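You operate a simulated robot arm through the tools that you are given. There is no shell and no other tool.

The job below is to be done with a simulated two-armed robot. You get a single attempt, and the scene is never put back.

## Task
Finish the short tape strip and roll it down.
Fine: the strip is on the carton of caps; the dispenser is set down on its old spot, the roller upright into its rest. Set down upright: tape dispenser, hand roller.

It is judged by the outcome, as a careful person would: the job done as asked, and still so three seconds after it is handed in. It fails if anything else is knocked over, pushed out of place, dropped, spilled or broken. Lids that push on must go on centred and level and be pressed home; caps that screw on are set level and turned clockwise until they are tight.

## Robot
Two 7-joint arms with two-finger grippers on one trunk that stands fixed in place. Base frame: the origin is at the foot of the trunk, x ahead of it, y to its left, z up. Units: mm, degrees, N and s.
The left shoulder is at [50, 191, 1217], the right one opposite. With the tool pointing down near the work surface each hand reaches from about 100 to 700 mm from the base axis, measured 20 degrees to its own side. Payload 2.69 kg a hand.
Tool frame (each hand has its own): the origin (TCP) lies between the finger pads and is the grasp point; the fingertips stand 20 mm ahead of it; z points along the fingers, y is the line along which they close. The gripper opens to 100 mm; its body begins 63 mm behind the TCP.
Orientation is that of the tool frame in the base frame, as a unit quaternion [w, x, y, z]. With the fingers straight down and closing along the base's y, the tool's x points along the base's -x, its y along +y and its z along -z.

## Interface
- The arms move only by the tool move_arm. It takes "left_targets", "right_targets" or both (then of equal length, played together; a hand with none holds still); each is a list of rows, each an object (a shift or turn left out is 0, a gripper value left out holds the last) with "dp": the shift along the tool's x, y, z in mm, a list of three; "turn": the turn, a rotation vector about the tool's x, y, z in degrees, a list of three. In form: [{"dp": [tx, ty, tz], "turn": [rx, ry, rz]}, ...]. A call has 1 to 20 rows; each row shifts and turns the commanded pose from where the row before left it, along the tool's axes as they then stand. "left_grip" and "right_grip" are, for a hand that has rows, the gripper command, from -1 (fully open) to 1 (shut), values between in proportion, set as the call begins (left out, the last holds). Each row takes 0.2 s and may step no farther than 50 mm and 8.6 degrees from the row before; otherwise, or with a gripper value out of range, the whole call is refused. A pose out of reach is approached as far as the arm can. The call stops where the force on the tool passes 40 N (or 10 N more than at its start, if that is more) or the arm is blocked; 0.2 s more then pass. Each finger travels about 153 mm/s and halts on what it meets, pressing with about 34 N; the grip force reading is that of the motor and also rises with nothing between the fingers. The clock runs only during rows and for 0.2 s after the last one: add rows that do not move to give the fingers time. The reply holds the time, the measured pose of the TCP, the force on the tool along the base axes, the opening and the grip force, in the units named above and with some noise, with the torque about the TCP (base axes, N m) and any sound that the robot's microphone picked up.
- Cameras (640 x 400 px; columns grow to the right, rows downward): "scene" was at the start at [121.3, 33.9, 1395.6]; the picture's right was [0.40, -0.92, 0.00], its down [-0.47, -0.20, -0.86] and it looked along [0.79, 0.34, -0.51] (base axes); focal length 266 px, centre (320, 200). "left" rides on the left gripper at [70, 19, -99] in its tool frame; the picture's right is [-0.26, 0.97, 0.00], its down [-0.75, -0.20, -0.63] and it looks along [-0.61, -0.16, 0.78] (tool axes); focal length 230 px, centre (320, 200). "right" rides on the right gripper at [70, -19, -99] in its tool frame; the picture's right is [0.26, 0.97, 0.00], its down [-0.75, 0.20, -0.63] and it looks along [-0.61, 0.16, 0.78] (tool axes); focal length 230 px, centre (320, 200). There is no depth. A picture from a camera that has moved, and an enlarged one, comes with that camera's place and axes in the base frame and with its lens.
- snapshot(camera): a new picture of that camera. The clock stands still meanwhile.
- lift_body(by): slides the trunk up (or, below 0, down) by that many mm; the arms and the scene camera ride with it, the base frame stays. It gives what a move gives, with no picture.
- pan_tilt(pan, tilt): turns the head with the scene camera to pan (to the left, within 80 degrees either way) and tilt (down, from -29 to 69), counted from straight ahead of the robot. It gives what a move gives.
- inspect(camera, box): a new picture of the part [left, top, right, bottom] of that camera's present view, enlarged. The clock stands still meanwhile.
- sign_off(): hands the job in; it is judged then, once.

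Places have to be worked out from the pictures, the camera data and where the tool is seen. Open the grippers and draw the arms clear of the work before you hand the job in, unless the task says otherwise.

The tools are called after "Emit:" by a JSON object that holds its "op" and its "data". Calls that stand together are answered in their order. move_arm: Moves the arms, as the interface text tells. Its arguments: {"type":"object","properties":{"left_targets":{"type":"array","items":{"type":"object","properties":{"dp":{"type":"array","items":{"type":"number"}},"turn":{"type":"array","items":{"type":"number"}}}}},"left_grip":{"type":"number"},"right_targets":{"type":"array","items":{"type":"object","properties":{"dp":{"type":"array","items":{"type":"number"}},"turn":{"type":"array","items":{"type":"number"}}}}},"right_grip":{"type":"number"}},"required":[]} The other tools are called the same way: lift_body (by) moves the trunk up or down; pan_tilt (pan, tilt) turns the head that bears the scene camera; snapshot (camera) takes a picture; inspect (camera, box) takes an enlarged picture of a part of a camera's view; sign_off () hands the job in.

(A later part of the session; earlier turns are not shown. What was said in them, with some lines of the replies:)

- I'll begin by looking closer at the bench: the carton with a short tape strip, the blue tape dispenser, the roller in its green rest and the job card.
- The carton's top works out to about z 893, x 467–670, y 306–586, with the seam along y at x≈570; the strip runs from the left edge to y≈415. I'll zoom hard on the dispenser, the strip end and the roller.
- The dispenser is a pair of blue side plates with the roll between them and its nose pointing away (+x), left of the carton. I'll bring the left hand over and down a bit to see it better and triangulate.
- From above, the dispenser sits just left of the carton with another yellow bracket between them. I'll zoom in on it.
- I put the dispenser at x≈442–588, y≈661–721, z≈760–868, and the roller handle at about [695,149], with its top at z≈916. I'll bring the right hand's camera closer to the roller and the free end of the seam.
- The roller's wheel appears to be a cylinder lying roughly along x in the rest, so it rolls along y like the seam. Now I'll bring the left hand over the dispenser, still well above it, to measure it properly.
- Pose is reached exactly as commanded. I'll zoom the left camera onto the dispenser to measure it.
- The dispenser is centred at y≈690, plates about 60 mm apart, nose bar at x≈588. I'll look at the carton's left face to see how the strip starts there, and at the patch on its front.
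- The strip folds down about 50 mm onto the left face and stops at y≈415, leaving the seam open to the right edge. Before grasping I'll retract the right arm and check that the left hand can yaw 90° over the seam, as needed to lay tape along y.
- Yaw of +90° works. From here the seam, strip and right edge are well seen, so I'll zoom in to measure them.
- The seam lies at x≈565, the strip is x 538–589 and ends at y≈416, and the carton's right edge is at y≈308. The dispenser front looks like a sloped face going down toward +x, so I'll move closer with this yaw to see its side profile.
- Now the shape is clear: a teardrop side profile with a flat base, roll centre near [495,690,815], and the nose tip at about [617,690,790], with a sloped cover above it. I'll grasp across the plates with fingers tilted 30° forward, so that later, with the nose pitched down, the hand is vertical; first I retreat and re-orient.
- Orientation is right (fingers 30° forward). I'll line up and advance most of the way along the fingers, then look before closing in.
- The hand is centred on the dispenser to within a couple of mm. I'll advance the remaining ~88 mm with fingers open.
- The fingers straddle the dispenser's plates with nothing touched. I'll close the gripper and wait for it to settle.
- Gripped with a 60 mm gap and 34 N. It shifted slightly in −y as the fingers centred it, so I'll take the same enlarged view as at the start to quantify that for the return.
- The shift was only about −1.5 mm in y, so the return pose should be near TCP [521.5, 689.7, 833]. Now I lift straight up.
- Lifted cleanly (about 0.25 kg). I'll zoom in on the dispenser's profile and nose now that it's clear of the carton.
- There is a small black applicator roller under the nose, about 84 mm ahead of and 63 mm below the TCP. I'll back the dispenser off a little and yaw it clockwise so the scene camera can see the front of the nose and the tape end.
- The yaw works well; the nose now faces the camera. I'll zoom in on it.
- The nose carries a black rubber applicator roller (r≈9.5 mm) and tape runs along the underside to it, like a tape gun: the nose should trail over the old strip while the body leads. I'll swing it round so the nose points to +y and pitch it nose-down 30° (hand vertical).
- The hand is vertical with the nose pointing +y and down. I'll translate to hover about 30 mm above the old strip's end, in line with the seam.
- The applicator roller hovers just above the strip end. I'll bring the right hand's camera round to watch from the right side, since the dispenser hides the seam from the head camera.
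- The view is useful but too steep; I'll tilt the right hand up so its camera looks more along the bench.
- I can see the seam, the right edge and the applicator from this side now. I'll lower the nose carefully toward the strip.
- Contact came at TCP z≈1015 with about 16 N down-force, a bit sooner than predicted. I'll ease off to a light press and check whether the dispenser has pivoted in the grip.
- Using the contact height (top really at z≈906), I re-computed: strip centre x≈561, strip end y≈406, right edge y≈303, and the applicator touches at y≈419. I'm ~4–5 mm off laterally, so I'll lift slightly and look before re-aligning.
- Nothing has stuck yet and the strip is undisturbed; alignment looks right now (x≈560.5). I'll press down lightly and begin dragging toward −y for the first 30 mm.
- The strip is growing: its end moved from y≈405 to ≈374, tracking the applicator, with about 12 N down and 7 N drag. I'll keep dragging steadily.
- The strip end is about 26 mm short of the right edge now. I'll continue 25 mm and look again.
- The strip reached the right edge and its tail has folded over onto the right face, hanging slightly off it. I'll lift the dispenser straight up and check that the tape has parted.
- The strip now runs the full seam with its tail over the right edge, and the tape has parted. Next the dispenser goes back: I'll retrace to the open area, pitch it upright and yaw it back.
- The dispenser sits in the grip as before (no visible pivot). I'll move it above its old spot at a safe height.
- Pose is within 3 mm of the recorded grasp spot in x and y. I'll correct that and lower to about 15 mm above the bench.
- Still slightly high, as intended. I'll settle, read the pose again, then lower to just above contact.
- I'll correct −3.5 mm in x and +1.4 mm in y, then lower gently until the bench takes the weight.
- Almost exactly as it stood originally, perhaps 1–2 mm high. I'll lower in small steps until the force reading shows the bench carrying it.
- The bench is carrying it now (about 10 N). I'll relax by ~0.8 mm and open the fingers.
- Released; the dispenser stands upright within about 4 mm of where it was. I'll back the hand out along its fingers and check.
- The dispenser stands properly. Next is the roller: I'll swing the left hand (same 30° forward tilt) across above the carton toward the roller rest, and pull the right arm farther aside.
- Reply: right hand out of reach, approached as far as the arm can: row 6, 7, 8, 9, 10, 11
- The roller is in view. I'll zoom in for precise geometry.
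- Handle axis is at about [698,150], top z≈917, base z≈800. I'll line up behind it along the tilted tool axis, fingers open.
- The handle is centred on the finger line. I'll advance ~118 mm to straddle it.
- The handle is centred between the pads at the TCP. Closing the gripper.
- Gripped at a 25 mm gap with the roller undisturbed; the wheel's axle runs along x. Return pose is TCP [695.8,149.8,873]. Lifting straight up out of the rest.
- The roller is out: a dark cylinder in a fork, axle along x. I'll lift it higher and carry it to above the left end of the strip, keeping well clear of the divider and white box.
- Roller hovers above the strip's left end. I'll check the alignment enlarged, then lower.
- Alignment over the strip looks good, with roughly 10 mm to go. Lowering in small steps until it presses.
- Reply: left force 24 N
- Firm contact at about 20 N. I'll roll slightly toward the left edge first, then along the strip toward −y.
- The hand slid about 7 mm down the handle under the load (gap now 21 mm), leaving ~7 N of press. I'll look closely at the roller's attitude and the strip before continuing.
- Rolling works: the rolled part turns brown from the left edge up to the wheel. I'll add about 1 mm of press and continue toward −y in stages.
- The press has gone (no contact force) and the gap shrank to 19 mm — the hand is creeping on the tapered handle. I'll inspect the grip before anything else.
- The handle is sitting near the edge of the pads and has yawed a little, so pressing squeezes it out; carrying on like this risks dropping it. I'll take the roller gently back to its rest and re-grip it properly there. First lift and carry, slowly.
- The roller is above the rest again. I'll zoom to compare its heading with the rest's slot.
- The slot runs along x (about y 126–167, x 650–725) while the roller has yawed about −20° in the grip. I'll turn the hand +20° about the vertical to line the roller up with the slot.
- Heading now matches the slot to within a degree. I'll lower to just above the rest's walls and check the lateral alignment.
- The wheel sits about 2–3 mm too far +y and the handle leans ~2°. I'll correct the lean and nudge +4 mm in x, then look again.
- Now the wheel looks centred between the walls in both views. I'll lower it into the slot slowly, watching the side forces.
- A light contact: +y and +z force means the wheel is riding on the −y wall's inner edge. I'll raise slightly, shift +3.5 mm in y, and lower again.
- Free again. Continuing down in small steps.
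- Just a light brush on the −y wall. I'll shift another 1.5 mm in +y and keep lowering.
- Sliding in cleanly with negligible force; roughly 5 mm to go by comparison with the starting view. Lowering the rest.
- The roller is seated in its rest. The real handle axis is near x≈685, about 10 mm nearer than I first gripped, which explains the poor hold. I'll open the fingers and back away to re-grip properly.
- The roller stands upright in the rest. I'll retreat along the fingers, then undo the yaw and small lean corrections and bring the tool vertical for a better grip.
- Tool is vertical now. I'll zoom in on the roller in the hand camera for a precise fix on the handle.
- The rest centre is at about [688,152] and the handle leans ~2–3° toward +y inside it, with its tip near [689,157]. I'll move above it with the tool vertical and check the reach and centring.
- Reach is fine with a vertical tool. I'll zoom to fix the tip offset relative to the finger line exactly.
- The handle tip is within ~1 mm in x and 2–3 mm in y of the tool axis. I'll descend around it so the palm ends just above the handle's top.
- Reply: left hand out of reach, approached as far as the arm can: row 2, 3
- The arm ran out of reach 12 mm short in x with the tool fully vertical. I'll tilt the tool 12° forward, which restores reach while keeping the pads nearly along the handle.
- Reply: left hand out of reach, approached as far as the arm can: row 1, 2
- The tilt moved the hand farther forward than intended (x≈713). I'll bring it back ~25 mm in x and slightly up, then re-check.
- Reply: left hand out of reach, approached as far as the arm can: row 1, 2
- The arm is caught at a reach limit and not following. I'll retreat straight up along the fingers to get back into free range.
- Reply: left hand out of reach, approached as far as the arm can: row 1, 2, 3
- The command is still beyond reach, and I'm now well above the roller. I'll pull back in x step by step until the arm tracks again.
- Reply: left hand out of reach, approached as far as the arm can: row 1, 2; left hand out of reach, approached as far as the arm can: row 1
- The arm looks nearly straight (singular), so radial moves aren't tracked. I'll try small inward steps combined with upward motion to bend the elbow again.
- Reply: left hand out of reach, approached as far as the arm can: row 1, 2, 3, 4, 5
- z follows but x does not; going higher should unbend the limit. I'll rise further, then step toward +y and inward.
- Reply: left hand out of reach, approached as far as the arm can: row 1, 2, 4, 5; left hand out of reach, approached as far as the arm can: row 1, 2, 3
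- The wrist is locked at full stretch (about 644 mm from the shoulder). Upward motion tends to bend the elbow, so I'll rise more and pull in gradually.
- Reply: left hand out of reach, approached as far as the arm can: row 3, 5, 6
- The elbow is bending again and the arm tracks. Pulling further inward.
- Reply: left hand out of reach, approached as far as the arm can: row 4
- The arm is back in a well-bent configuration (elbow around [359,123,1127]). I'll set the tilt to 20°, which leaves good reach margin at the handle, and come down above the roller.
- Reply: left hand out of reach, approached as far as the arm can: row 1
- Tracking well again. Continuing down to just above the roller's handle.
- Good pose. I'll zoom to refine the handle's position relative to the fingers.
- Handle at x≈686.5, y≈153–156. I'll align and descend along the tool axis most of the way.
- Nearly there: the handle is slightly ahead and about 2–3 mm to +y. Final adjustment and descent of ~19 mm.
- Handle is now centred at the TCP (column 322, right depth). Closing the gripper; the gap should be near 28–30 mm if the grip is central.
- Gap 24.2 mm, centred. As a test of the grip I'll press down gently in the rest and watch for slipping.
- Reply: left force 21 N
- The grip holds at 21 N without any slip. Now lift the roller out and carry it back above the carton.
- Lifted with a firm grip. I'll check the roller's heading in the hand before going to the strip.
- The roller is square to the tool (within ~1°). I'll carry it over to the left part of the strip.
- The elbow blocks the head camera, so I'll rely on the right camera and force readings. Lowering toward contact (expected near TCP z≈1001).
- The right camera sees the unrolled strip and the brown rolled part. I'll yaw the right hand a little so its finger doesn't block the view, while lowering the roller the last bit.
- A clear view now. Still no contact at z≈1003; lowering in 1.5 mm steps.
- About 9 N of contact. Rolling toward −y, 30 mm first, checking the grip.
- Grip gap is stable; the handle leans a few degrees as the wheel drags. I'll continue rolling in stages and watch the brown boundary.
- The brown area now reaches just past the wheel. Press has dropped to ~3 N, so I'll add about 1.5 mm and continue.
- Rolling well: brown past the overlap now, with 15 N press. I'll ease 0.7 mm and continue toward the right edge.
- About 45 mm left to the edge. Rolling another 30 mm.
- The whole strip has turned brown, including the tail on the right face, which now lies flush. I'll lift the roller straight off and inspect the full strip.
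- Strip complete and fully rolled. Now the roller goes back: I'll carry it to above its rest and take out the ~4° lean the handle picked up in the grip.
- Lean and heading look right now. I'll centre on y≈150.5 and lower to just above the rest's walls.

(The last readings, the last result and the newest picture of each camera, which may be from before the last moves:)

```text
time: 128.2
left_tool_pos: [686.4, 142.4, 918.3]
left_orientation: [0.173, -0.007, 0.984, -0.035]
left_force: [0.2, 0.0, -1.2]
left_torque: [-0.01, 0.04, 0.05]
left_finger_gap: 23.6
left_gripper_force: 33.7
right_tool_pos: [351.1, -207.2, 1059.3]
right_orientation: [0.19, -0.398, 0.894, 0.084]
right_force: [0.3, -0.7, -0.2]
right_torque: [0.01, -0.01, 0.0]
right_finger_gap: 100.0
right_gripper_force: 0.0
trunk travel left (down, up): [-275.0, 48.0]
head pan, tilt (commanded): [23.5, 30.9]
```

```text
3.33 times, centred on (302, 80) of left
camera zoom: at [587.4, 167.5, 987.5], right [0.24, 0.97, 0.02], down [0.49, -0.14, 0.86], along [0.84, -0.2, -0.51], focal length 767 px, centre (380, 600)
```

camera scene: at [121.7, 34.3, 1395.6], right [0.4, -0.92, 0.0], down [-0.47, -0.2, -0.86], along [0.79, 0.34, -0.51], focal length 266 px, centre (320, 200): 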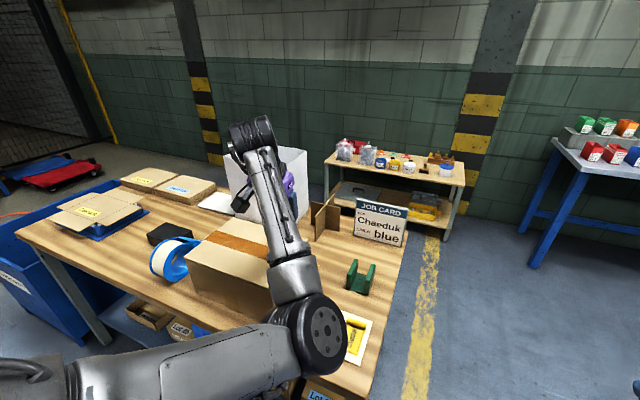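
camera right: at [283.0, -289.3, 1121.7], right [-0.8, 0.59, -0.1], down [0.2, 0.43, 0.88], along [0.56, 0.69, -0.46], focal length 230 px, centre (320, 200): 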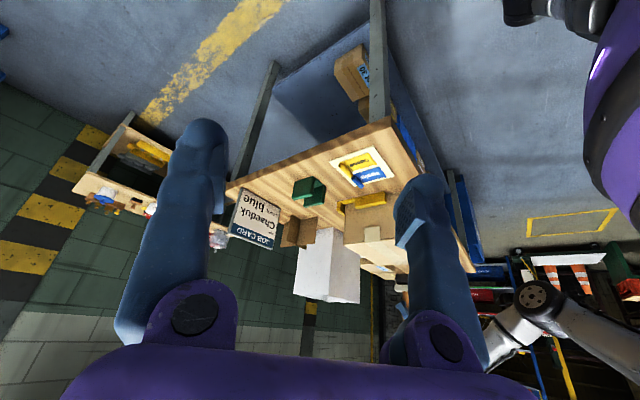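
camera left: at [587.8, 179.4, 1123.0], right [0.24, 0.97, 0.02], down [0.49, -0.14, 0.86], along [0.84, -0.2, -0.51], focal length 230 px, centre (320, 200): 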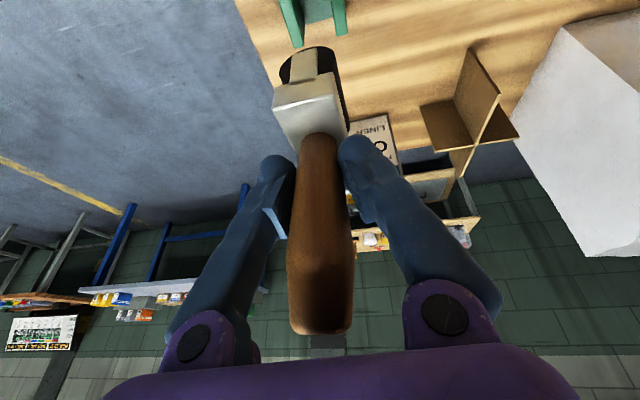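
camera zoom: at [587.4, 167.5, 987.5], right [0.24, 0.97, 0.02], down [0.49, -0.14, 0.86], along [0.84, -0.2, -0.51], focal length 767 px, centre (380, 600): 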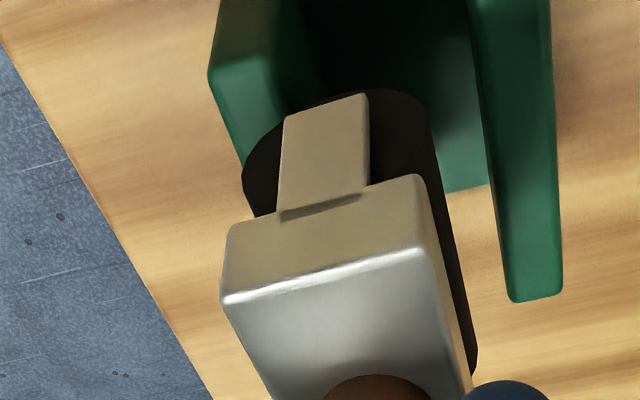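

Lowering along the slightly rolled tool drifted y to 142; I'll shift +8 mm back and re-check over the slot.

Emit:
{"op": "move_arm", "data": {"left_targets": [{"dp": [0, 8.1, 0]}, {"dp": [0, 0, 0]}]}}

Emit:
{"op": "inspect", "data": {"camera": "scene", "box": [335, 235, 395, 300]}}

Emit:
{"op": "inspect", "data": {"camera": "left", "box": [230, 20, 374, 140]}}

```text
time: 128.8
left_tool_pos: [686.1, 151.1, 918.3]
left_orientation: [0.173, -0.006, 0.984, -0.035]
left_force: [0.5, -0.3, -1.2]
left_torque: [0.0, -0.02, -0.02]
left_finger_gap: 23.6
left_gripper_force: 34.1
right_tool_pos: [350.4, -208.6, 1059.1]
right_orientation: [0.19, -0.397, 0.894, 0.085]
right_force: [0.0, -0.9, -0.2]
right_torque: [-0.01, 0.01, -0.02]
right_finger_gap: 99.9
right_gripper_force: 0.1
trunk travel left (down, up): [-275.0, 48.0]
head pan, tilt (commanded): [23.5, 30.9]
```

```text
6.15 times, centred on (365, 268) of scene
camera zoom: at [121.5, 33.9, 1395.6], right [0.4, -0.92, 0.0], down [-0.47, -0.2, -0.86], along [0.79, 0.34, -0.51], focal length 1639 px, centre (43, -215)
```

zoom: 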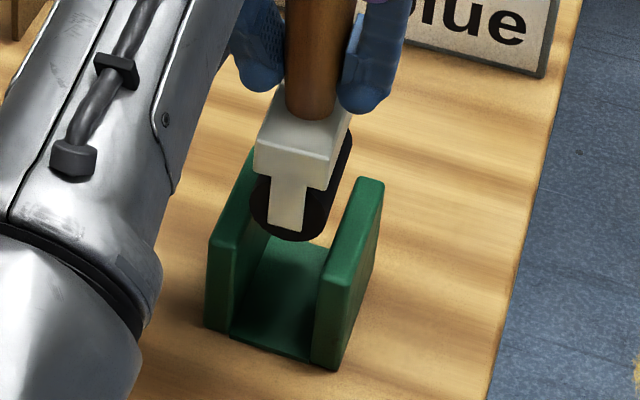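

```text
3.33 times, centred on (302, 80) of left
camera zoom: at [588.1, 176.0, 987.9], right [0.24, 0.97, 0.02], down [0.49, -0.14, 0.86], along [0.84, -0.2, -0.51], focal length 767 px, centre (380, 600)
```

zoom: 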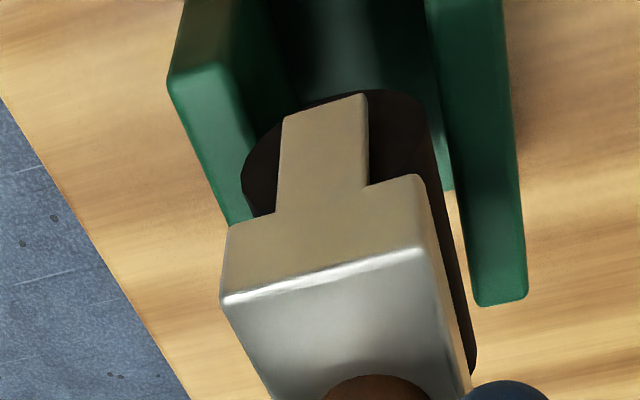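

Scene geometry says the wheel is within ~1 mm of the slot centre. I'll nudge −1 mm in y and lower in small steps, watching for side forces.

Emit:
{"op": "move_arm", "data": {"left_targets": [{"dp": [1.5, -1, -0.5]}, {"dp": [1.7, 0.35, 4.7]}, {"dp": [1.7, 0.35, 4.7]}, {"dp": [0, 0, 0]}]}}

Emit:
{"op": "move_arm", "data": {"left_targets": [{"dp": [1.7, 0.35, 4.7]}, {"dp": [1.7, 0.35, 4.7]}, {"dp": [0, 0, 0]}]}}

Emit:
{"op": "inspect", "data": {"camera": "scene", "box": [335, 235, 395, 300]}}

```text
time: 129.8
left_tool_pos: [685.7, 148.5, 909.5]
left_orientation: [0.174, -0.007, 0.984, -0.034]
left_force: [-0.2, 0.3, -1.4]
left_torque: [-0.01, 0.0, 0.01]
left_finger_gap: 23.6
left_gripper_force: 34.2
right_tool_pos: [350.1, -208.4, 1058.0]
right_orientation: [0.19, -0.398, 0.893, 0.085]
right_force: [0.2, 0.7, -0.4]
right_torque: [-0.02, 0.0, -0.01]
right_finger_gap: 99.8
right_gripper_force: 0.0
trunk travel left (down, up): [-275.0, 48.0]
head pan, tilt (commanded): [23.5, 30.9]
```

```text
time: 130.6
left_tool_pos: [686.0, 149.0, 900.4]
left_orientation: [0.173, -0.006, 0.984, -0.035]
left_force: [-0.5, 0.5, -1.3]
left_torque: [0.02, -0.01, 0.0]
left_finger_gap: 23.6
left_gripper_force: 33.9
right_tool_pos: [350.5, -207.8, 1059.6]
right_orientation: [0.19, -0.398, 0.893, 0.084]
right_force: [0.7, 1.0, -0.9]
right_torque: [0.01, 0.0, 0.01]
right_finger_gap: 99.9
right_gripper_force: 0.1
trunk travel left (down, up): [-275.0, 48.0]
head pan, tilt (commanded): [23.5, 30.9]
```

```text
6.15 times, centred on (365, 268) of scene
camera zoom: at [121.5, 34.0, 1395.6], right [0.4, -0.92, 0.0], down [-0.47, -0.2, -0.86], along [0.79, 0.34, -0.51], focal length 1639 px, centre (43, -215)
```

zoom: 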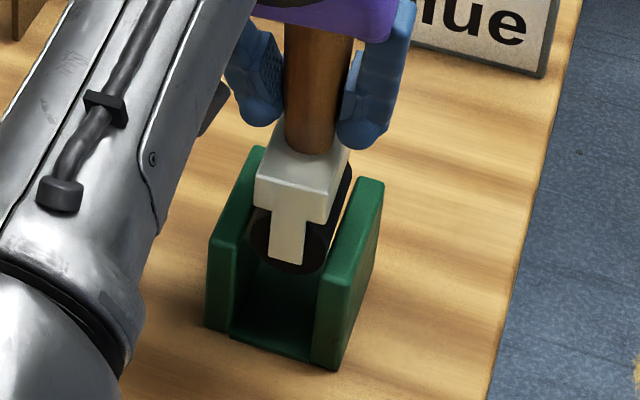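

The wheel is entering between the walls without any side force. Continuing down.

Emit:
{"op": "move_arm", "data": {"left_targets": [{"dp": [1.7, 0.35, 4.7]}, {"dp": [1.7, 0.35, 4.7]}, {"dp": [1.7, 0.35, 4.7]}, {"dp": [0, 0, 0]}]}}

Emit:
{"op": "move_arm", "data": {"left_targets": [{"dp": [1.7, 0.35, 4.7]}, {"dp": [1.7, 0.35, 4.7]}, {"dp": [0, 0, 0]}]}}

Emit:
{"op": "inspect", "data": {"camera": "scene", "box": [335, 235, 395, 300]}}

```text
time: 131.6
left_tool_pos: [685.8, 149.8, 886.1]
left_orientation: [0.174, -0.007, 0.984, -0.035]
left_force: [0.6, 6.2, 1.4]
left_torque: [0.38, 0.04, -0.16]
left_finger_gap: 23.5
left_gripper_force: 34.3
right_tool_pos: [350.7, -208.4, 1059.7]
right_orientation: [0.19, -0.399, 0.893, 0.085]
right_force: [0.0, 0.3, -0.4]
right_torque: [0.01, -0.02, 0.02]
right_finger_gap: 99.9
right_gripper_force: 0.0
trunk travel left (down, up): [-275.0, 48.0]
head pan, tilt (commanded): [23.5, 30.9]
```

```text
time: 132.4
left_tool_pos: [685.8, 148.9, 874.6]
left_orientation: [0.174, -0.006, 0.984, -0.035]
left_force: [-1.4, 4.6, 0.2]
left_torque: [0.23, 0.08, -0.09]
left_finger_gap: 23.7
left_gripper_force: 34.0
right_tool_pos: [351.0, -207.8, 1058.8]
right_orientation: [0.19, -0.398, 0.894, 0.085]
right_force: [-0.8, -0.5, 0.2]
right_torque: [-0.03, -0.01, -0.01]
right_finger_gap: 100.0
right_gripper_force: 0.0
trunk travel left (down, up): [-275.0, 48.0]
head pan, tilt (commanded): [23.5, 30.9]
```

```text
6.15 times, centred on (365, 268) of scene
camera zoom: at [121.2, 34.3, 1395.6], right [0.4, -0.92, 0.0], down [-0.47, -0.2, -0.86], along [0.79, 0.34, -0.51], focal length 1639 px, centre (43, -215)
```

zoom: 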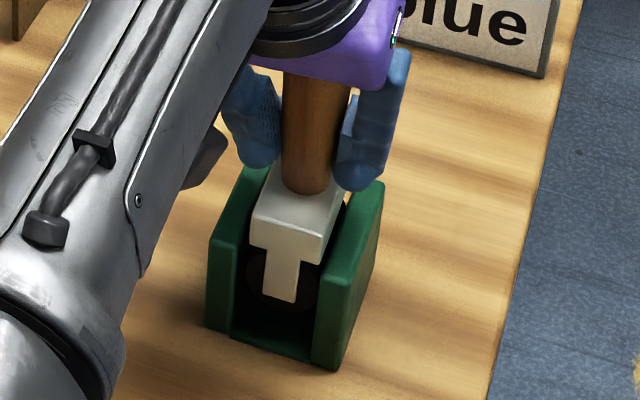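

A 5 N brush against the −y wall; the rest hasn't moved. I'll ease +1.8 mm in y and continue down the last ~20 mm.

Emit:
{"op": "move_arm", "data": {"left_targets": [{"dp": [0, 1.8, 0]}, {"dp": [0, 0, 0]}]}}

Emit:
{"op": "move_arm", "data": {"left_targets": [{"dp": [1.7, 0.35, 4.7]}, {"dp": [1.7, 0.35, 4.7]}, {"dp": [1, 0.2, 2.8]}, {"dp": [0, 0, 0]}]}}

Emit:
{"op": "inspect", "data": {"camera": "scene", "box": [335, 235, 395, 300]}}

```text
time: 133.0
left_tool_pos: [685.4, 150.4, 874.0]
left_orientation: [0.174, -0.007, 0.984, -0.036]
left_force: [0.0, 0.6, -1.4]
left_torque: [-0.01, 0.03, 0.01]
left_finger_gap: 23.6
left_gripper_force: 34.1
right_tool_pos: [351.2, -207.4, 1059.9]
right_orientation: [0.19, -0.398, 0.893, 0.084]
right_force: [0.0, 0.2, 1.2]
right_torque: [0.01, 0.01, 0.0]
right_finger_gap: 99.9
right_gripper_force: 0.0
trunk travel left (down, up): [-275.0, 48.0]
head pan, tilt (commanded): [23.5, 30.9]
```

```text
time: 134.0
left_tool_pos: [687.6, 151.0, 860.5]
left_orientation: [0.174, -0.007, 0.984, -0.034]
left_force: [-0.2, -0.6, -0.9]
left_torque: [0.0, 0.03, 0.02]
left_finger_gap: 23.3
left_gripper_force: 34.4
right_tool_pos: [350.5, -206.8, 1059.9]
right_orientation: [0.19, -0.398, 0.893, 0.085]
right_force: [0.0, -0.2, -0.2]
right_torque: [0.0, 0.01, -0.01]
right_finger_gap: 99.7
right_gripper_force: 0.0
trunk travel left (down, up): [-275.0, 48.0]
head pan, tilt (commanded): [23.5, 30.9]
```

```text
6.15 times, centred on (365, 268) of scene
camera zoom: at [121.5, 34.0, 1395.6], right [0.4, -0.92, 0.0], down [-0.47, -0.2, -0.86], along [0.79, 0.34, -0.51], focal length 1639 px, centre (43, -215)
```

zoom: 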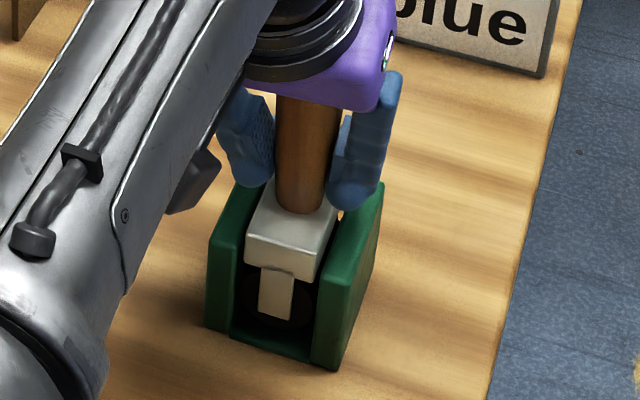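

Free-sliding now, roughly 4–5 mm above its seat. Lowering gently until it rests.

Emit:
{"op": "move_arm", "data": {"left_targets": [{"dp": [0.68, 0.14, 1.9]}, {"dp": [0.5, 0.1, 1.4]}, {"dp": [0, 0, 0]}]}}

Emit:
{"op": "move_arm", "data": {"left_targets": [{"dp": [0.4, 0.08, 1.1]}, {"dp": [0, 0, 0]}]}}

```text
time: 134.8
left_tool_pos: [686.8, 151.1, 857.4]
left_orientation: [0.174, -0.007, 0.984, -0.035]
left_force: [0.2, 0.1, -1.3]
left_torque: [0.03, -0.02, 0.0]
left_finger_gap: 23.2
left_gripper_force: 34.0
right_tool_pos: [350.5, -208.6, 1058.5]
right_orientation: [0.19, -0.397, 0.894, 0.084]
right_force: [0.2, -0.5, 0.0]
right_torque: [0.0, 0.02, 0.01]
right_finger_gap: 99.9
right_gripper_force: 0.1
trunk travel left (down, up): [-275.0, 48.0]
head pan, tilt (commanded): [23.5, 30.9]
```

```text
time: 135.4
left_tool_pos: [686.5, 151.3, 856.4]
left_orientation: [0.173, -0.006, 0.984, -0.035]
left_force: [0.7, 0.5, -1.5]
left_torque: [0.04, -0.02, -0.01]
left_finger_gap: 23.7
left_gripper_force: 33.5
right_tool_pos: [350.3, -207.9, 1060.2]
right_orientation: [0.19, -0.397, 0.894, 0.085]
right_force: [-0.4, 0.4, 0.0]
right_torque: [0.02, 0.01, -0.01]
right_finger_gap: 99.9
right_gripper_force: 0.1
trunk travel left (down, up): [-275.0, 48.0]
head pan, tilt (commanded): [23.5, 30.9]
```

Not quite seated yet; two more small steps down.

Emit:
{"op": "move_arm", "data": {"left_targets": [{"dp": [0.4, 0.08, 1.1]}, {"dp": [0, 0, 0]}]}}

Emit:
{"op": "move_arm", "data": {"left_targets": [{"dp": [0.4, 0.08, 1.1]}, {"dp": [0, 0, 0]}]}}

Emit:
{"op": "inspect", "data": {"camera": "scene", "box": [330, 250, 394, 300]}}

```text
time: 136.0
left_tool_pos: [686.6, 150.6, 854.5]
left_orientation: [0.173, -0.007, 0.984, -0.035]
left_force: [-0.4, -0.1, -1.2]
left_torque: [-0.02, -0.01, 0.0]
left_finger_gap: 23.6
left_gripper_force: 33.7
right_tool_pos: [349.6, -208.0, 1059.6]
right_orientation: [0.189, -0.398, 0.894, 0.084]
right_force: [-1.3, -0.1, -1.0]
right_torque: [-0.01, -0.01, 0.01]
right_finger_gap: 100.3
right_gripper_force: 0.1
trunk travel left (down, up): [-275.0, 48.0]
head pan, tilt (commanded): [23.5, 30.9]
```

```text
time: 136.6
left_tool_pos: [685.8, 151.6, 854.4]
left_orientation: [0.173, -0.006, 0.984, -0.034]
left_force: [0.6, -0.4, -1.5]
left_torque: [-0.01, 0.0, 0.03]
left_finger_gap: 23.5
left_gripper_force: 34.3
right_tool_pos: [351.3, -207.6, 1058.7]
right_orientation: [0.189, -0.399, 0.893, 0.085]
right_force: [0.1, 0.2, -0.1]
right_torque: [0.01, 0.04, 0.01]
right_finger_gap: 100.1
right_gripper_force: 0.1
trunk travel left (down, up): [-275.0, 48.0]
head pan, tilt (commanded): [23.5, 30.9]
```

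```text
8.00 times, centred on (362, 275) of scene
camera zoom: at [121.5, 34.0, 1395.6], right [0.4, -0.92, 0.0], down [-0.47, -0.2, -0.86], along [0.79, 0.34, -0.51], focal length 2130 px, centre (-16, -400)
```

zoom: 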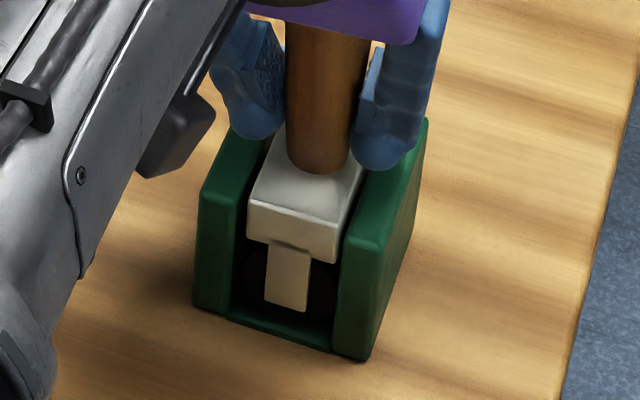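

Visually seated to within a millimetre; one or two more tiny steps to feel the base.

Emit:
{"op": "move_arm", "data": {"left_targets": [{"dp": [0.4, 0.08, 1.1]}, {"dp": [0, 0, 0]}]}}

Emit:
{"op": "move_arm", "data": {"left_targets": [{"dp": [0.3, 0.06, 0.8]}, {"dp": [0, 0, 0]}]}}

```text
time: 137.2
left_tool_pos: [686.2, 151.2, 852.6]
left_orientation: [0.172, -0.007, 0.984, -0.035]
left_force: [-0.3, 0.3, -1.4]
left_torque: [0.03, 0.02, 0.0]
left_finger_gap: 23.7
left_gripper_force: 33.4
right_tool_pos: [350.7, -209.6, 1059.8]
right_orientation: [0.191, -0.398, 0.893, 0.085]
right_force: [0.1, 0.4, 0.6]
right_torque: [0.0, 0.01, -0.01]
right_finger_gap: 100.1
right_gripper_force: 0.0
trunk travel left (down, up): [-275.0, 48.0]
head pan, tilt (commanded): [23.5, 30.9]
```

```text
time: 137.8
left_tool_pos: [685.0, 151.6, 852.0]
left_orientation: [0.174, -0.007, 0.984, -0.035]
left_force: [-0.4, 0.2, 0.8]
left_torque: [-0.02, -0.11, 0.01]
left_finger_gap: 23.6
left_gripper_force: 33.8
right_tool_pos: [350.8, -207.6, 1059.2]
right_orientation: [0.19, -0.398, 0.893, 0.085]
right_force: [1.1, -0.7, 0.1]
right_torque: [-0.02, -0.01, 0.03]
right_finger_gap: 99.8
right_gripper_force: 0.1
trunk travel left (down, up): [-275.0, 48.0]
head pan, tilt (commanded): [23.5, 30.9]
```

The base now carries the roller's weight. Opening the fingers.

Emit:
{"op": "move_arm", "data": {"left_targets": [{"dp": [0, 0, 0]}, {"dp": [0, 0, 0]}, {"dp": [0, 0, 0]}, {"dp": [0, 0, 0]}], "left_grip": -1}}

Emit:
{"op": "inspect", "data": {"camera": "scene", "box": [330, 225, 394, 300]}}

Emit:
{"op": "snapshot", "data": {"camera": "left"}}

```text
time: 138.8
left_tool_pos: [686.4, 151.7, 852.1]
left_orientation: [0.174, -0.007, 0.984, -0.035]
left_force: [-0.1, 0.7, 0.3]
left_torque: [0.02, 0.0, 0.0]
left_finger_gap: 100.2
left_gripper_force: 0.1
right_tool_pos: [350.8, -207.6, 1058.7]
right_orientation: [0.19, -0.398, 0.893, 0.085]
right_force: [-0.2, 0.0, 0.0]
right_torque: [0.0, 0.01, -0.02]
right_finger_gap: 100.3
right_gripper_force: 0.1
trunk travel left (down, up): [-275.0, 48.0]
head pan, tilt (commanded): [23.5, 30.9]
```

```text
5.33 times, centred on (362, 262) of scene
camera zoom: at [121.3, 33.9, 1395.7], right [0.4, -0.92, 0.0], down [-0.47, -0.2, -0.86], along [0.79, 0.34, -0.51], focal length 1420 px, centre (96, -133)
```

zoom: 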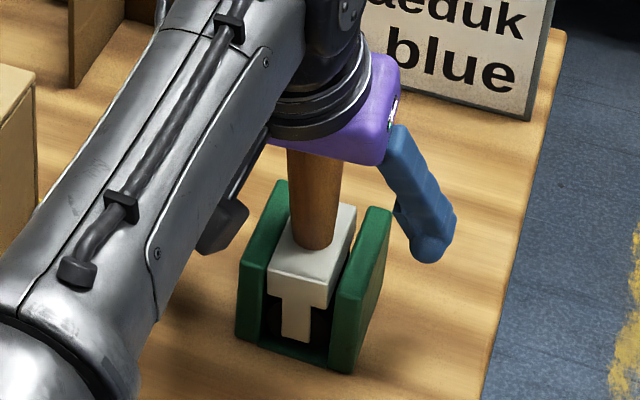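

```text
taken
camera left: at [587.1, 175.9, 920.8], right [0.24, 0.97, 0.02], down [0.49, -0.14, 0.86], along [0.84, -0.2, -0.51], focal length 230 px, centre (320, 200)
```

left: 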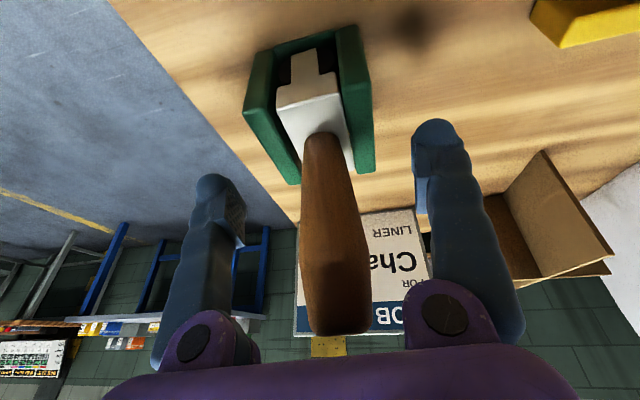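

The roller stands upright in its rest. I'll withdraw the hand along the fingers and check it.

Emit:
{"op": "move_arm", "data": {"left_targets": [{"dp": [0, 0, -25]}, {"dp": [0, 0, -38]}, {"dp": [0, 0, -38]}, {"dp": [0, 0, -38]}, {"dp": [0, 0, -38]}, {"dp": [0, 0, 0]}]}}

Emit:
{"op": "snapshot", "data": {"camera": "left"}}

Emit:
{"op": "inspect", "data": {"camera": "scene", "box": [320, 220, 400, 300]}}

```text
time: 140.2
left_tool_pos: [623.0, 161.1, 1018.4]
left_orientation: [0.173, -0.007, 0.984, -0.034]
left_force: [0.2, 0.1, 1.1]
left_torque: [-0.03, -0.02, 0.01]
left_finger_gap: 99.6
left_gripper_force: 0.1
right_tool_pos: [353.0, -207.7, 1059.1]
right_orientation: [0.19, -0.397, 0.894, 0.085]
right_force: [0.1, 0.1, 0.0]
right_torque: [-0.05, -0.01, -0.03]
right_finger_gap: 100.1
right_gripper_force: 0.1
trunk travel left (down, up): [-275.0, 48.0]
head pan, tilt (commanded): [23.5, 30.9]
```

```text
taken
camera left: at [524.2, 186.3, 1087.2], right [0.24, 0.97, 0.02], down [0.49, -0.14, 0.86], along [0.84, -0.2, -0.51], focal length 230 px, centre (320, 200)
```

left: 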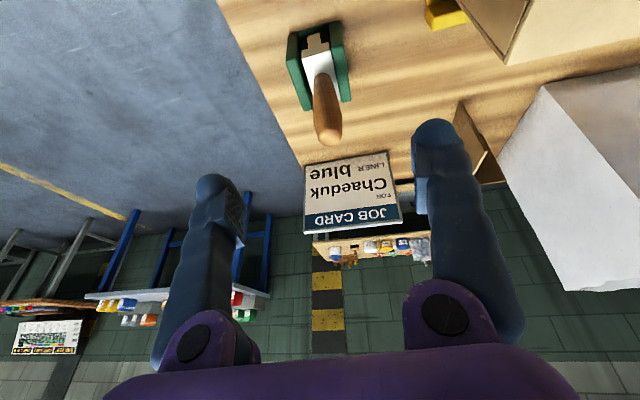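

```text
5.00 times, centred on (360, 260) of scene
camera zoom: at [121.5, 34.0, 1395.6], right [0.4, -0.92, 0.0], down [-0.47, -0.2, -0.86], along [0.79, 0.34, -0.51], focal length 1331 px, centre (120, -100)
```

zoom: 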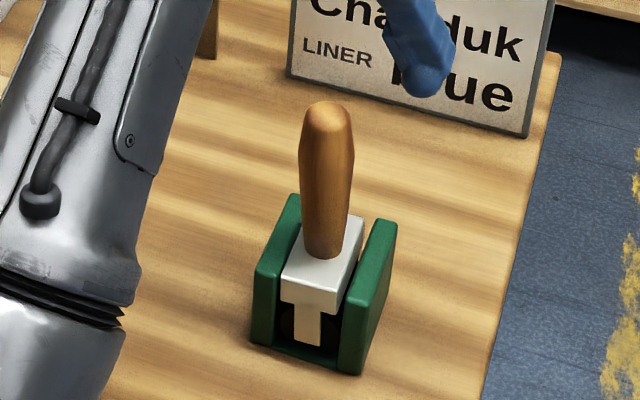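

The roller is upright and seated, rest unmoved. Now I'll raise the left arm and draw it back clear of the work.

Emit:
{"op": "move_arm", "data": {"left_targets": [{"dp": [-13.7, -2.8, -37.5]}, {"dp": [-13.7, -2.8, -37.5]}, {"dp": [-13.7, -2.8, -37.5]}, {"dp": [22.6, 29.2, -22.3]}, {"dp": [22.6, 29.2, -22.3]}, {"dp": [22.6, 29.2, -22.3]}, {"dp": [22.6, 29.2, -22.3]}, {"dp": [0, 0, 0]}]}}

Emit:
{"op": "snapshot", "data": {"camera": "scene"}}

```text
time: 142.0
left_tool_pos: [609.9, 304.1, 1147.5]
left_orientation: [0.175, -0.006, 0.984, -0.035]
left_force: [0.2, 0.1, -0.7]
left_torque: [-0.03, 0.0, 0.02]
left_finger_gap: 100.0
left_gripper_force: 0.1
left hand out of reach, approached as far as the arm can: row 2, 3, 4, 5, 6, 7
right_tool_pos: [351.6, -208.5, 1059.6]
right_orientation: [0.19, -0.398, 0.894, 0.084]
right_force: [0.0, -0.3, 0.4]
right_torque: [0.0, 0.01, -0.04]
right_finger_gap: 99.6
right_gripper_force: 0.1
trunk travel left (down, up): [-275.0, 48.0]
head pan, tilt (commanded): [23.5, 30.9]
```

```text
taken
camera scene: at [121.6, 33.7, 1395.6], right [0.4, -0.92, 0.0], down [-0.47, -0.2, -0.86], along [0.79, 0.34, -0.51], focal length 266 px, centre (320, 200)
```

scene: 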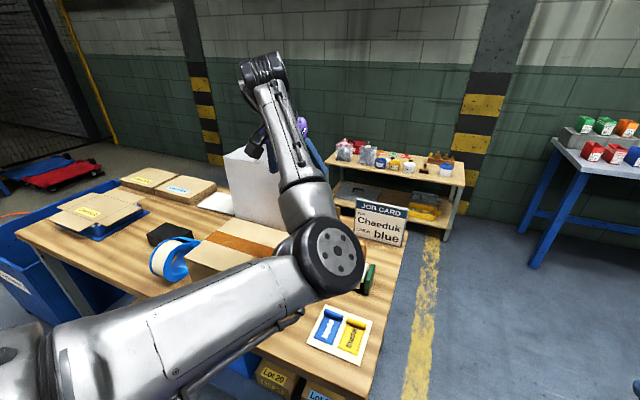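

The wrist is near a joint limit in this elbow posture. Tilting the tool forward should free it; I'll do that in the clear air above the carton and then retract.

Emit:
{"op": "move_arm", "data": {"left_targets": [{"turn": [0, -8, 0]}, {"turn": [0, -8, 0]}, {"turn": [0, -8, 0]}, {"turn": [0, -8, 0]}, {"dp": [0, 0, 0]}]}}

Emit:
{"op": "snapshot", "data": {"camera": "scene"}}

Emit:
{"op": "snapshot", "data": {"camera": "left"}}

```text
time: 143.2
left_tool_pos: [612.4, 307.0, 1147.3]
left_orientation: [0.439, -0.016, 0.898, -0.032]
left_force: [-0.6, 0.1, 1.2]
left_torque: [0.04, -0.01, 0.03]
left_finger_gap: 99.8
left_gripper_force: 0.0
right_tool_pos: [351.1, -207.8, 1060.2]
right_orientation: [0.189, -0.399, 0.893, 0.085]
right_force: [0.4, 0.5, -0.1]
right_torque: [-0.01, 0.0, -0.01]
right_finger_gap: 100.0
right_gripper_force: 0.1
trunk travel left (down, up): [-275.0, 48.0]
head pan, tilt (commanded): [23.5, 30.9]
```

```text
taken
camera scene: at [121.3, 33.9, 1395.7], right [0.4, -0.92, 0.0], down [-0.47, -0.2, -0.86], along [0.79, 0.34, -0.51], focal length 266 px, centre (320, 200)
```

scene: 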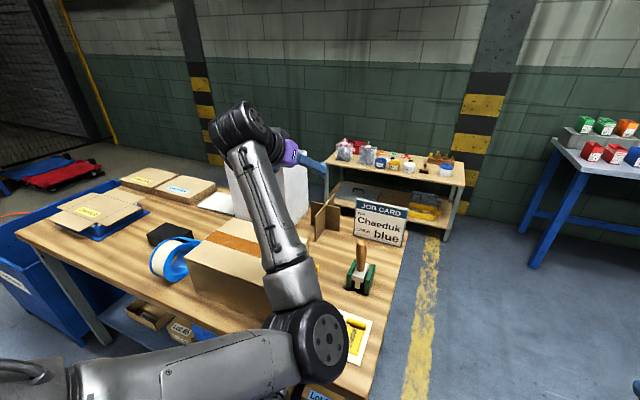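

```text
taken
camera left: at [491.3, 326.8, 1153.3], right [0.16, 0.98, 0.13], down [-0.04, -0.13, 0.99], along [0.99, -0.16, 0.01], focal length 230 px, centre (320, 200)
```

left: 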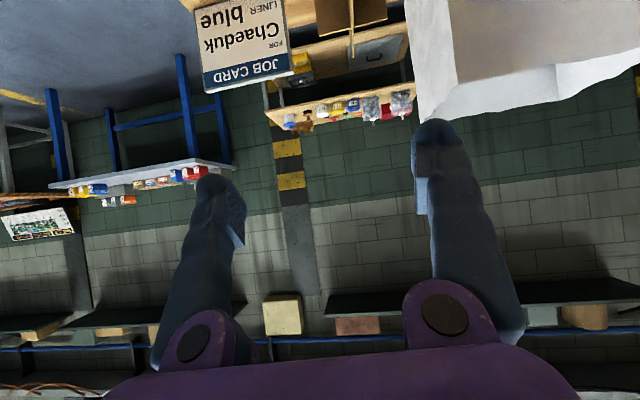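

Reach is free again. Retracting back and up, away from the bench.

Emit:
{"op": "move_arm", "data": {"left_targets": [{"dp": [12.7, 12, -35.8]}, {"dp": [12.7, 12, -35.8]}, {"dp": [12.7, 12, -35.8]}, {"dp": [12.7, 12, -35.8]}, {"dp": [0, 0, 0]}]}}

Emit:
{"op": "snapshot", "data": {"camera": "scene"}}

```text
time: 144.4
left_tool_pos: [512.5, 355.1, 1160.3]
left_orientation: [0.438, -0.016, 0.898, -0.03]
left_force: [0.6, -0.7, -0.5]
left_torque: [-0.01, 0.01, 0.04]
left_finger_gap: 100.2
left_gripper_force: 0.2
left hand out of reach, approached as far as the arm can: row 3, 4
right_tool_pos: [350.9, -208.3, 1058.0]
right_orientation: [0.19, -0.397, 0.894, 0.084]
right_force: [-0.1, -0.9, 0.3]
right_torque: [0.0, 0.01, -0.01]
right_finger_gap: 100.1
right_gripper_force: 0.2
trunk travel left (down, up): [-275.0, 48.0]
head pan, tilt (commanded): [23.5, 30.9]
```

```text
taken
camera scene: at [121.3, 33.6, 1395.7], right [0.4, -0.92, 0.0], down [-0.47, -0.2, -0.86], along [0.79, 0.34, -0.51], focal length 266 px, centre (320, 200)
```

scene: 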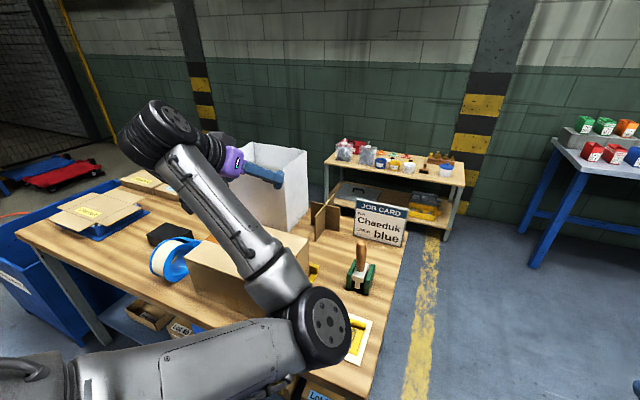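

The arm is now well above everything. I'll move it a bit more to the left and up so it is clearly off the work.

Emit:
{"op": "move_arm", "data": {"left_targets": [{"dp": [-8, 30, -7]}, {"dp": [-8, 30, -7]}, {"dp": [-16, 20, -12]}, {"dp": [-16, 20, -12]}, {"dp": [-16, 20, -12]}, {"dp": [0, 0, 0]}]}}

Emit:
{"op": "snapshot", "data": {"camera": "scene"}}

```text
time: 145.8
left_tool_pos: [514.6, 482.2, 1232.2]
left_orientation: [0.438, -0.015, 0.898, -0.032]
left_force: [0.3, -0.5, 0.2]
left_torque: [0.03, -0.03, 0.01]
left_finger_gap: 100.1
left_gripper_force: 0.0
right_tool_pos: [351.4, -208.9, 1059.0]
right_orientation: [0.189, -0.398, 0.894, 0.085]
right_force: [-0.3, 0.1, -0.1]
right_torque: [0.01, 0.02, 0.0]
right_finger_gap: 99.8
right_gripper_force: 0.1
trunk travel left (down, up): [-275.0, 48.0]
head pan, tilt (commanded): [23.5, 30.9]
```

```text
taken
camera scene: at [121.5, 33.8, 1395.6], right [0.4, -0.92, 0.0], down [-0.47, -0.2, -0.86], along [0.79, 0.34, -0.51], focal length 266 px, centre (320, 200)
```

scene: 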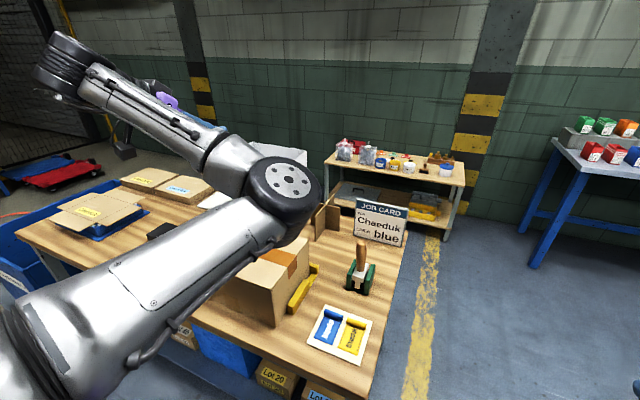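

Tracking well. One more retraction backward so the bench is in full view.

Emit:
{"op": "move_arm", "data": {"left_targets": [{"dp": [20, 10, -27]}, {"dp": [20, 10, -27]}, {"dp": [20, 10, -27]}, {"dp": [20, 10, -27]}, {"dp": [0, 0, 0]}]}}

Emit:
{"op": "snapshot", "data": {"camera": "scene"}}

Emit:
{"op": "snapshot", "data": {"camera": "right"}}

```text
time: 147.0
left_tool_pos: [380.5, 522.0, 1233.5]
left_orientation: [0.438, -0.016, 0.898, -0.031]
left_force: [0.1, 1.0, -0.4]
left_torque: [-0.02, -0.01, -0.03]
left_finger_gap: 100.0
left_gripper_force: 0.0
right_tool_pos: [351.7, -208.3, 1058.9]
right_orientation: [0.19, -0.396, 0.894, 0.084]
right_force: [-0.4, -0.6, 0.2]
right_torque: [0.01, 0.03, 0.0]
right_finger_gap: 100.0
right_gripper_force: 0.1
trunk travel left (down, up): [-275.0, 48.0]
head pan, tilt (commanded): [23.5, 30.9]
```

```text
taken
camera scene: at [121.7, 33.7, 1395.6], right [0.4, -0.92, 0.0], down [-0.47, -0.2, -0.86], along [0.79, 0.34, -0.51], focal length 266 px, centre (320, 200)
```

scene: 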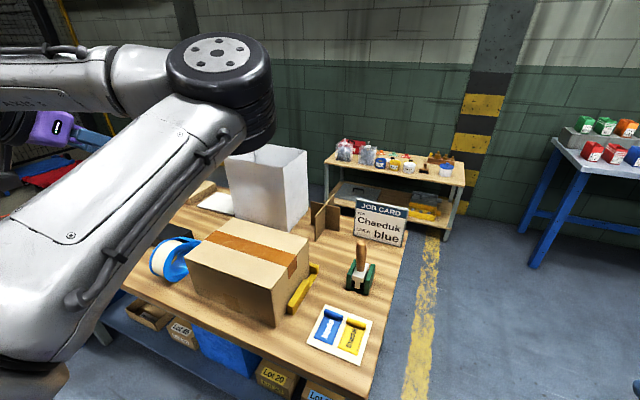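

```text
taken
camera right: at [294.1, -298.0, 1121.5], right [-0.88, 0.47, -0.1], down [0.14, 0.45, 0.88], along [0.46, 0.76, -0.46], focal length 230 px, centre (320, 200)
```

right: 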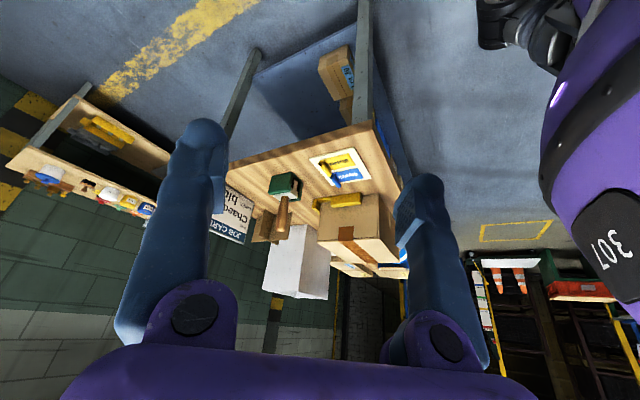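

The bench is in clear view with both arms off it. I'll do a last close inspection of the strip, dispenser and roller against the starting views.

Emit:
{"op": "inspect", "data": {"camera": "scene", "box": [140, 200, 340, 325]}}

Emit:
{"op": "inspect", "data": {"camera": "scene", "box": [330, 235, 394, 300]}}

Emit:
{"op": "inspect", "data": {"camera": "scene", "box": [235, 225, 320, 278]}}

Emit:
{"op": "inspect", "data": {"camera": "right", "box": [250, 160, 420, 300]}}

```text
3.20 times, centred on (240, 262) of scene
camera zoom: at [121.7, 33.7, 1395.6], right [0.4, -0.92, 0.0], down [-0.47, -0.2, -0.86], along [0.79, 0.34, -0.51], focal length 852 px, centre (576, 0)
```

zoom: 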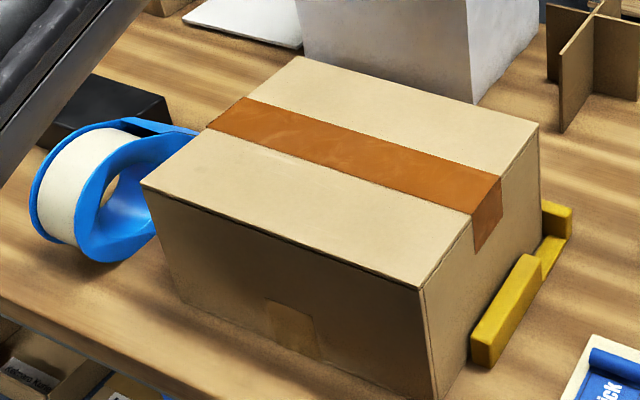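

```text
6.15 times, centred on (362, 268) of scene
camera zoom: at [121.7, 33.7, 1395.6], right [0.4, -0.92, 0.0], down [-0.47, -0.2, -0.86], along [0.79, 0.34, -0.51], focal length 1639 px, centre (62, -215)
```

zoom: 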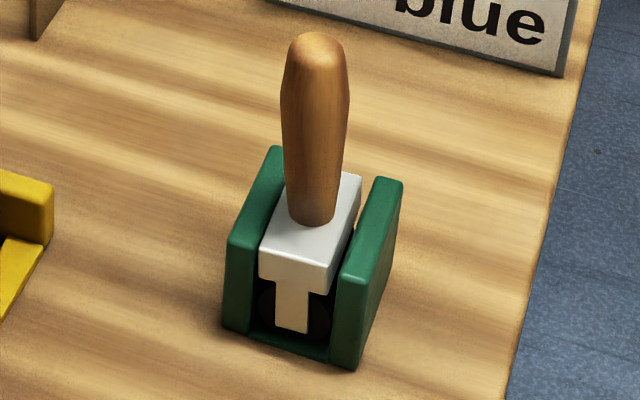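

```text
7.53 times, centred on (278, 252) of scene
camera zoom: at [121.7, 33.7, 1395.6], right [0.4, -0.92, 0.0], down [-0.47, -0.2, -0.86], along [0.79, 0.34, -0.51], focal length 2005 px, centre (640, -188)
```

zoom: 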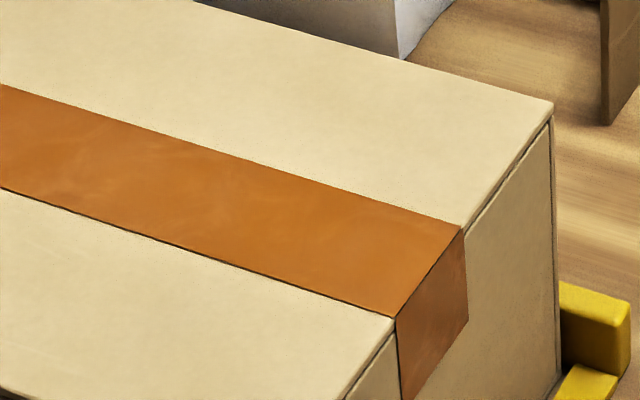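

```text
2.86 times, centred on (335, 230) of right
camera zoom: at [294.1, -298.0, 1121.5], right [-0.88, 0.47, -0.1], down [0.14, 0.45, 0.88], along [0.46, 0.76, -0.46], focal length 657 px, centre (277, 114)
```

zoom: 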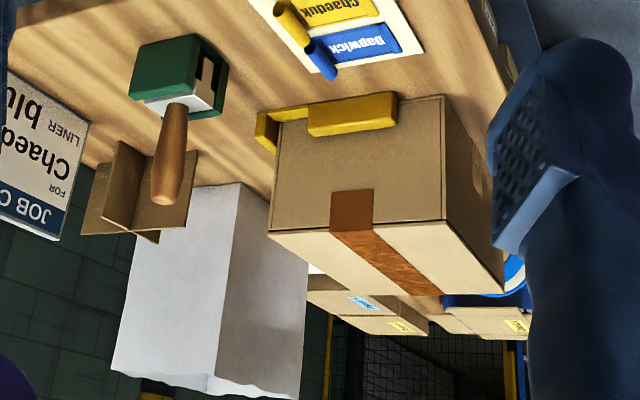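

Everything checks out. The strip covers the whole seam, is rolled down, and its tail lies flat on the right face. The dispenser stands upright on its old spot within about 4 mm. The roller is seated upright in its rest with a lean of about 3°. The carton and other items haven't moved, and both grippers are open and clear, so I'm handing the job in.

Emit:
{"op": "sign_off", "data": {}}

```text
The job is handed in.
```

I finished the tape strip on the carton of caps, rolled it down and handed the job in. In the last camera views everything was in place.

- **Strip:** it now covers the whole seam and folds over the right edge. It is rolled down along its full length, and the tail lies flat on the right face.
- **Dispenser:** it stands upright on its old spot, within about 4 mm of where it started.
- **Roller:** it sits upright in its rest, leaning about 3° to the left.
- **Everything else:** the carton, the rest and the other items on the bench look unmoved, and nothing was dropped. Both grippers are open and the arms are clear.

My first grip on the roller slipped while I was rolling. I put the roller back in its rest, gripped it again on centre and rolled the strip again from near its left end. During that, the roller brushed the wall of its rest a few times; the rest did not move.
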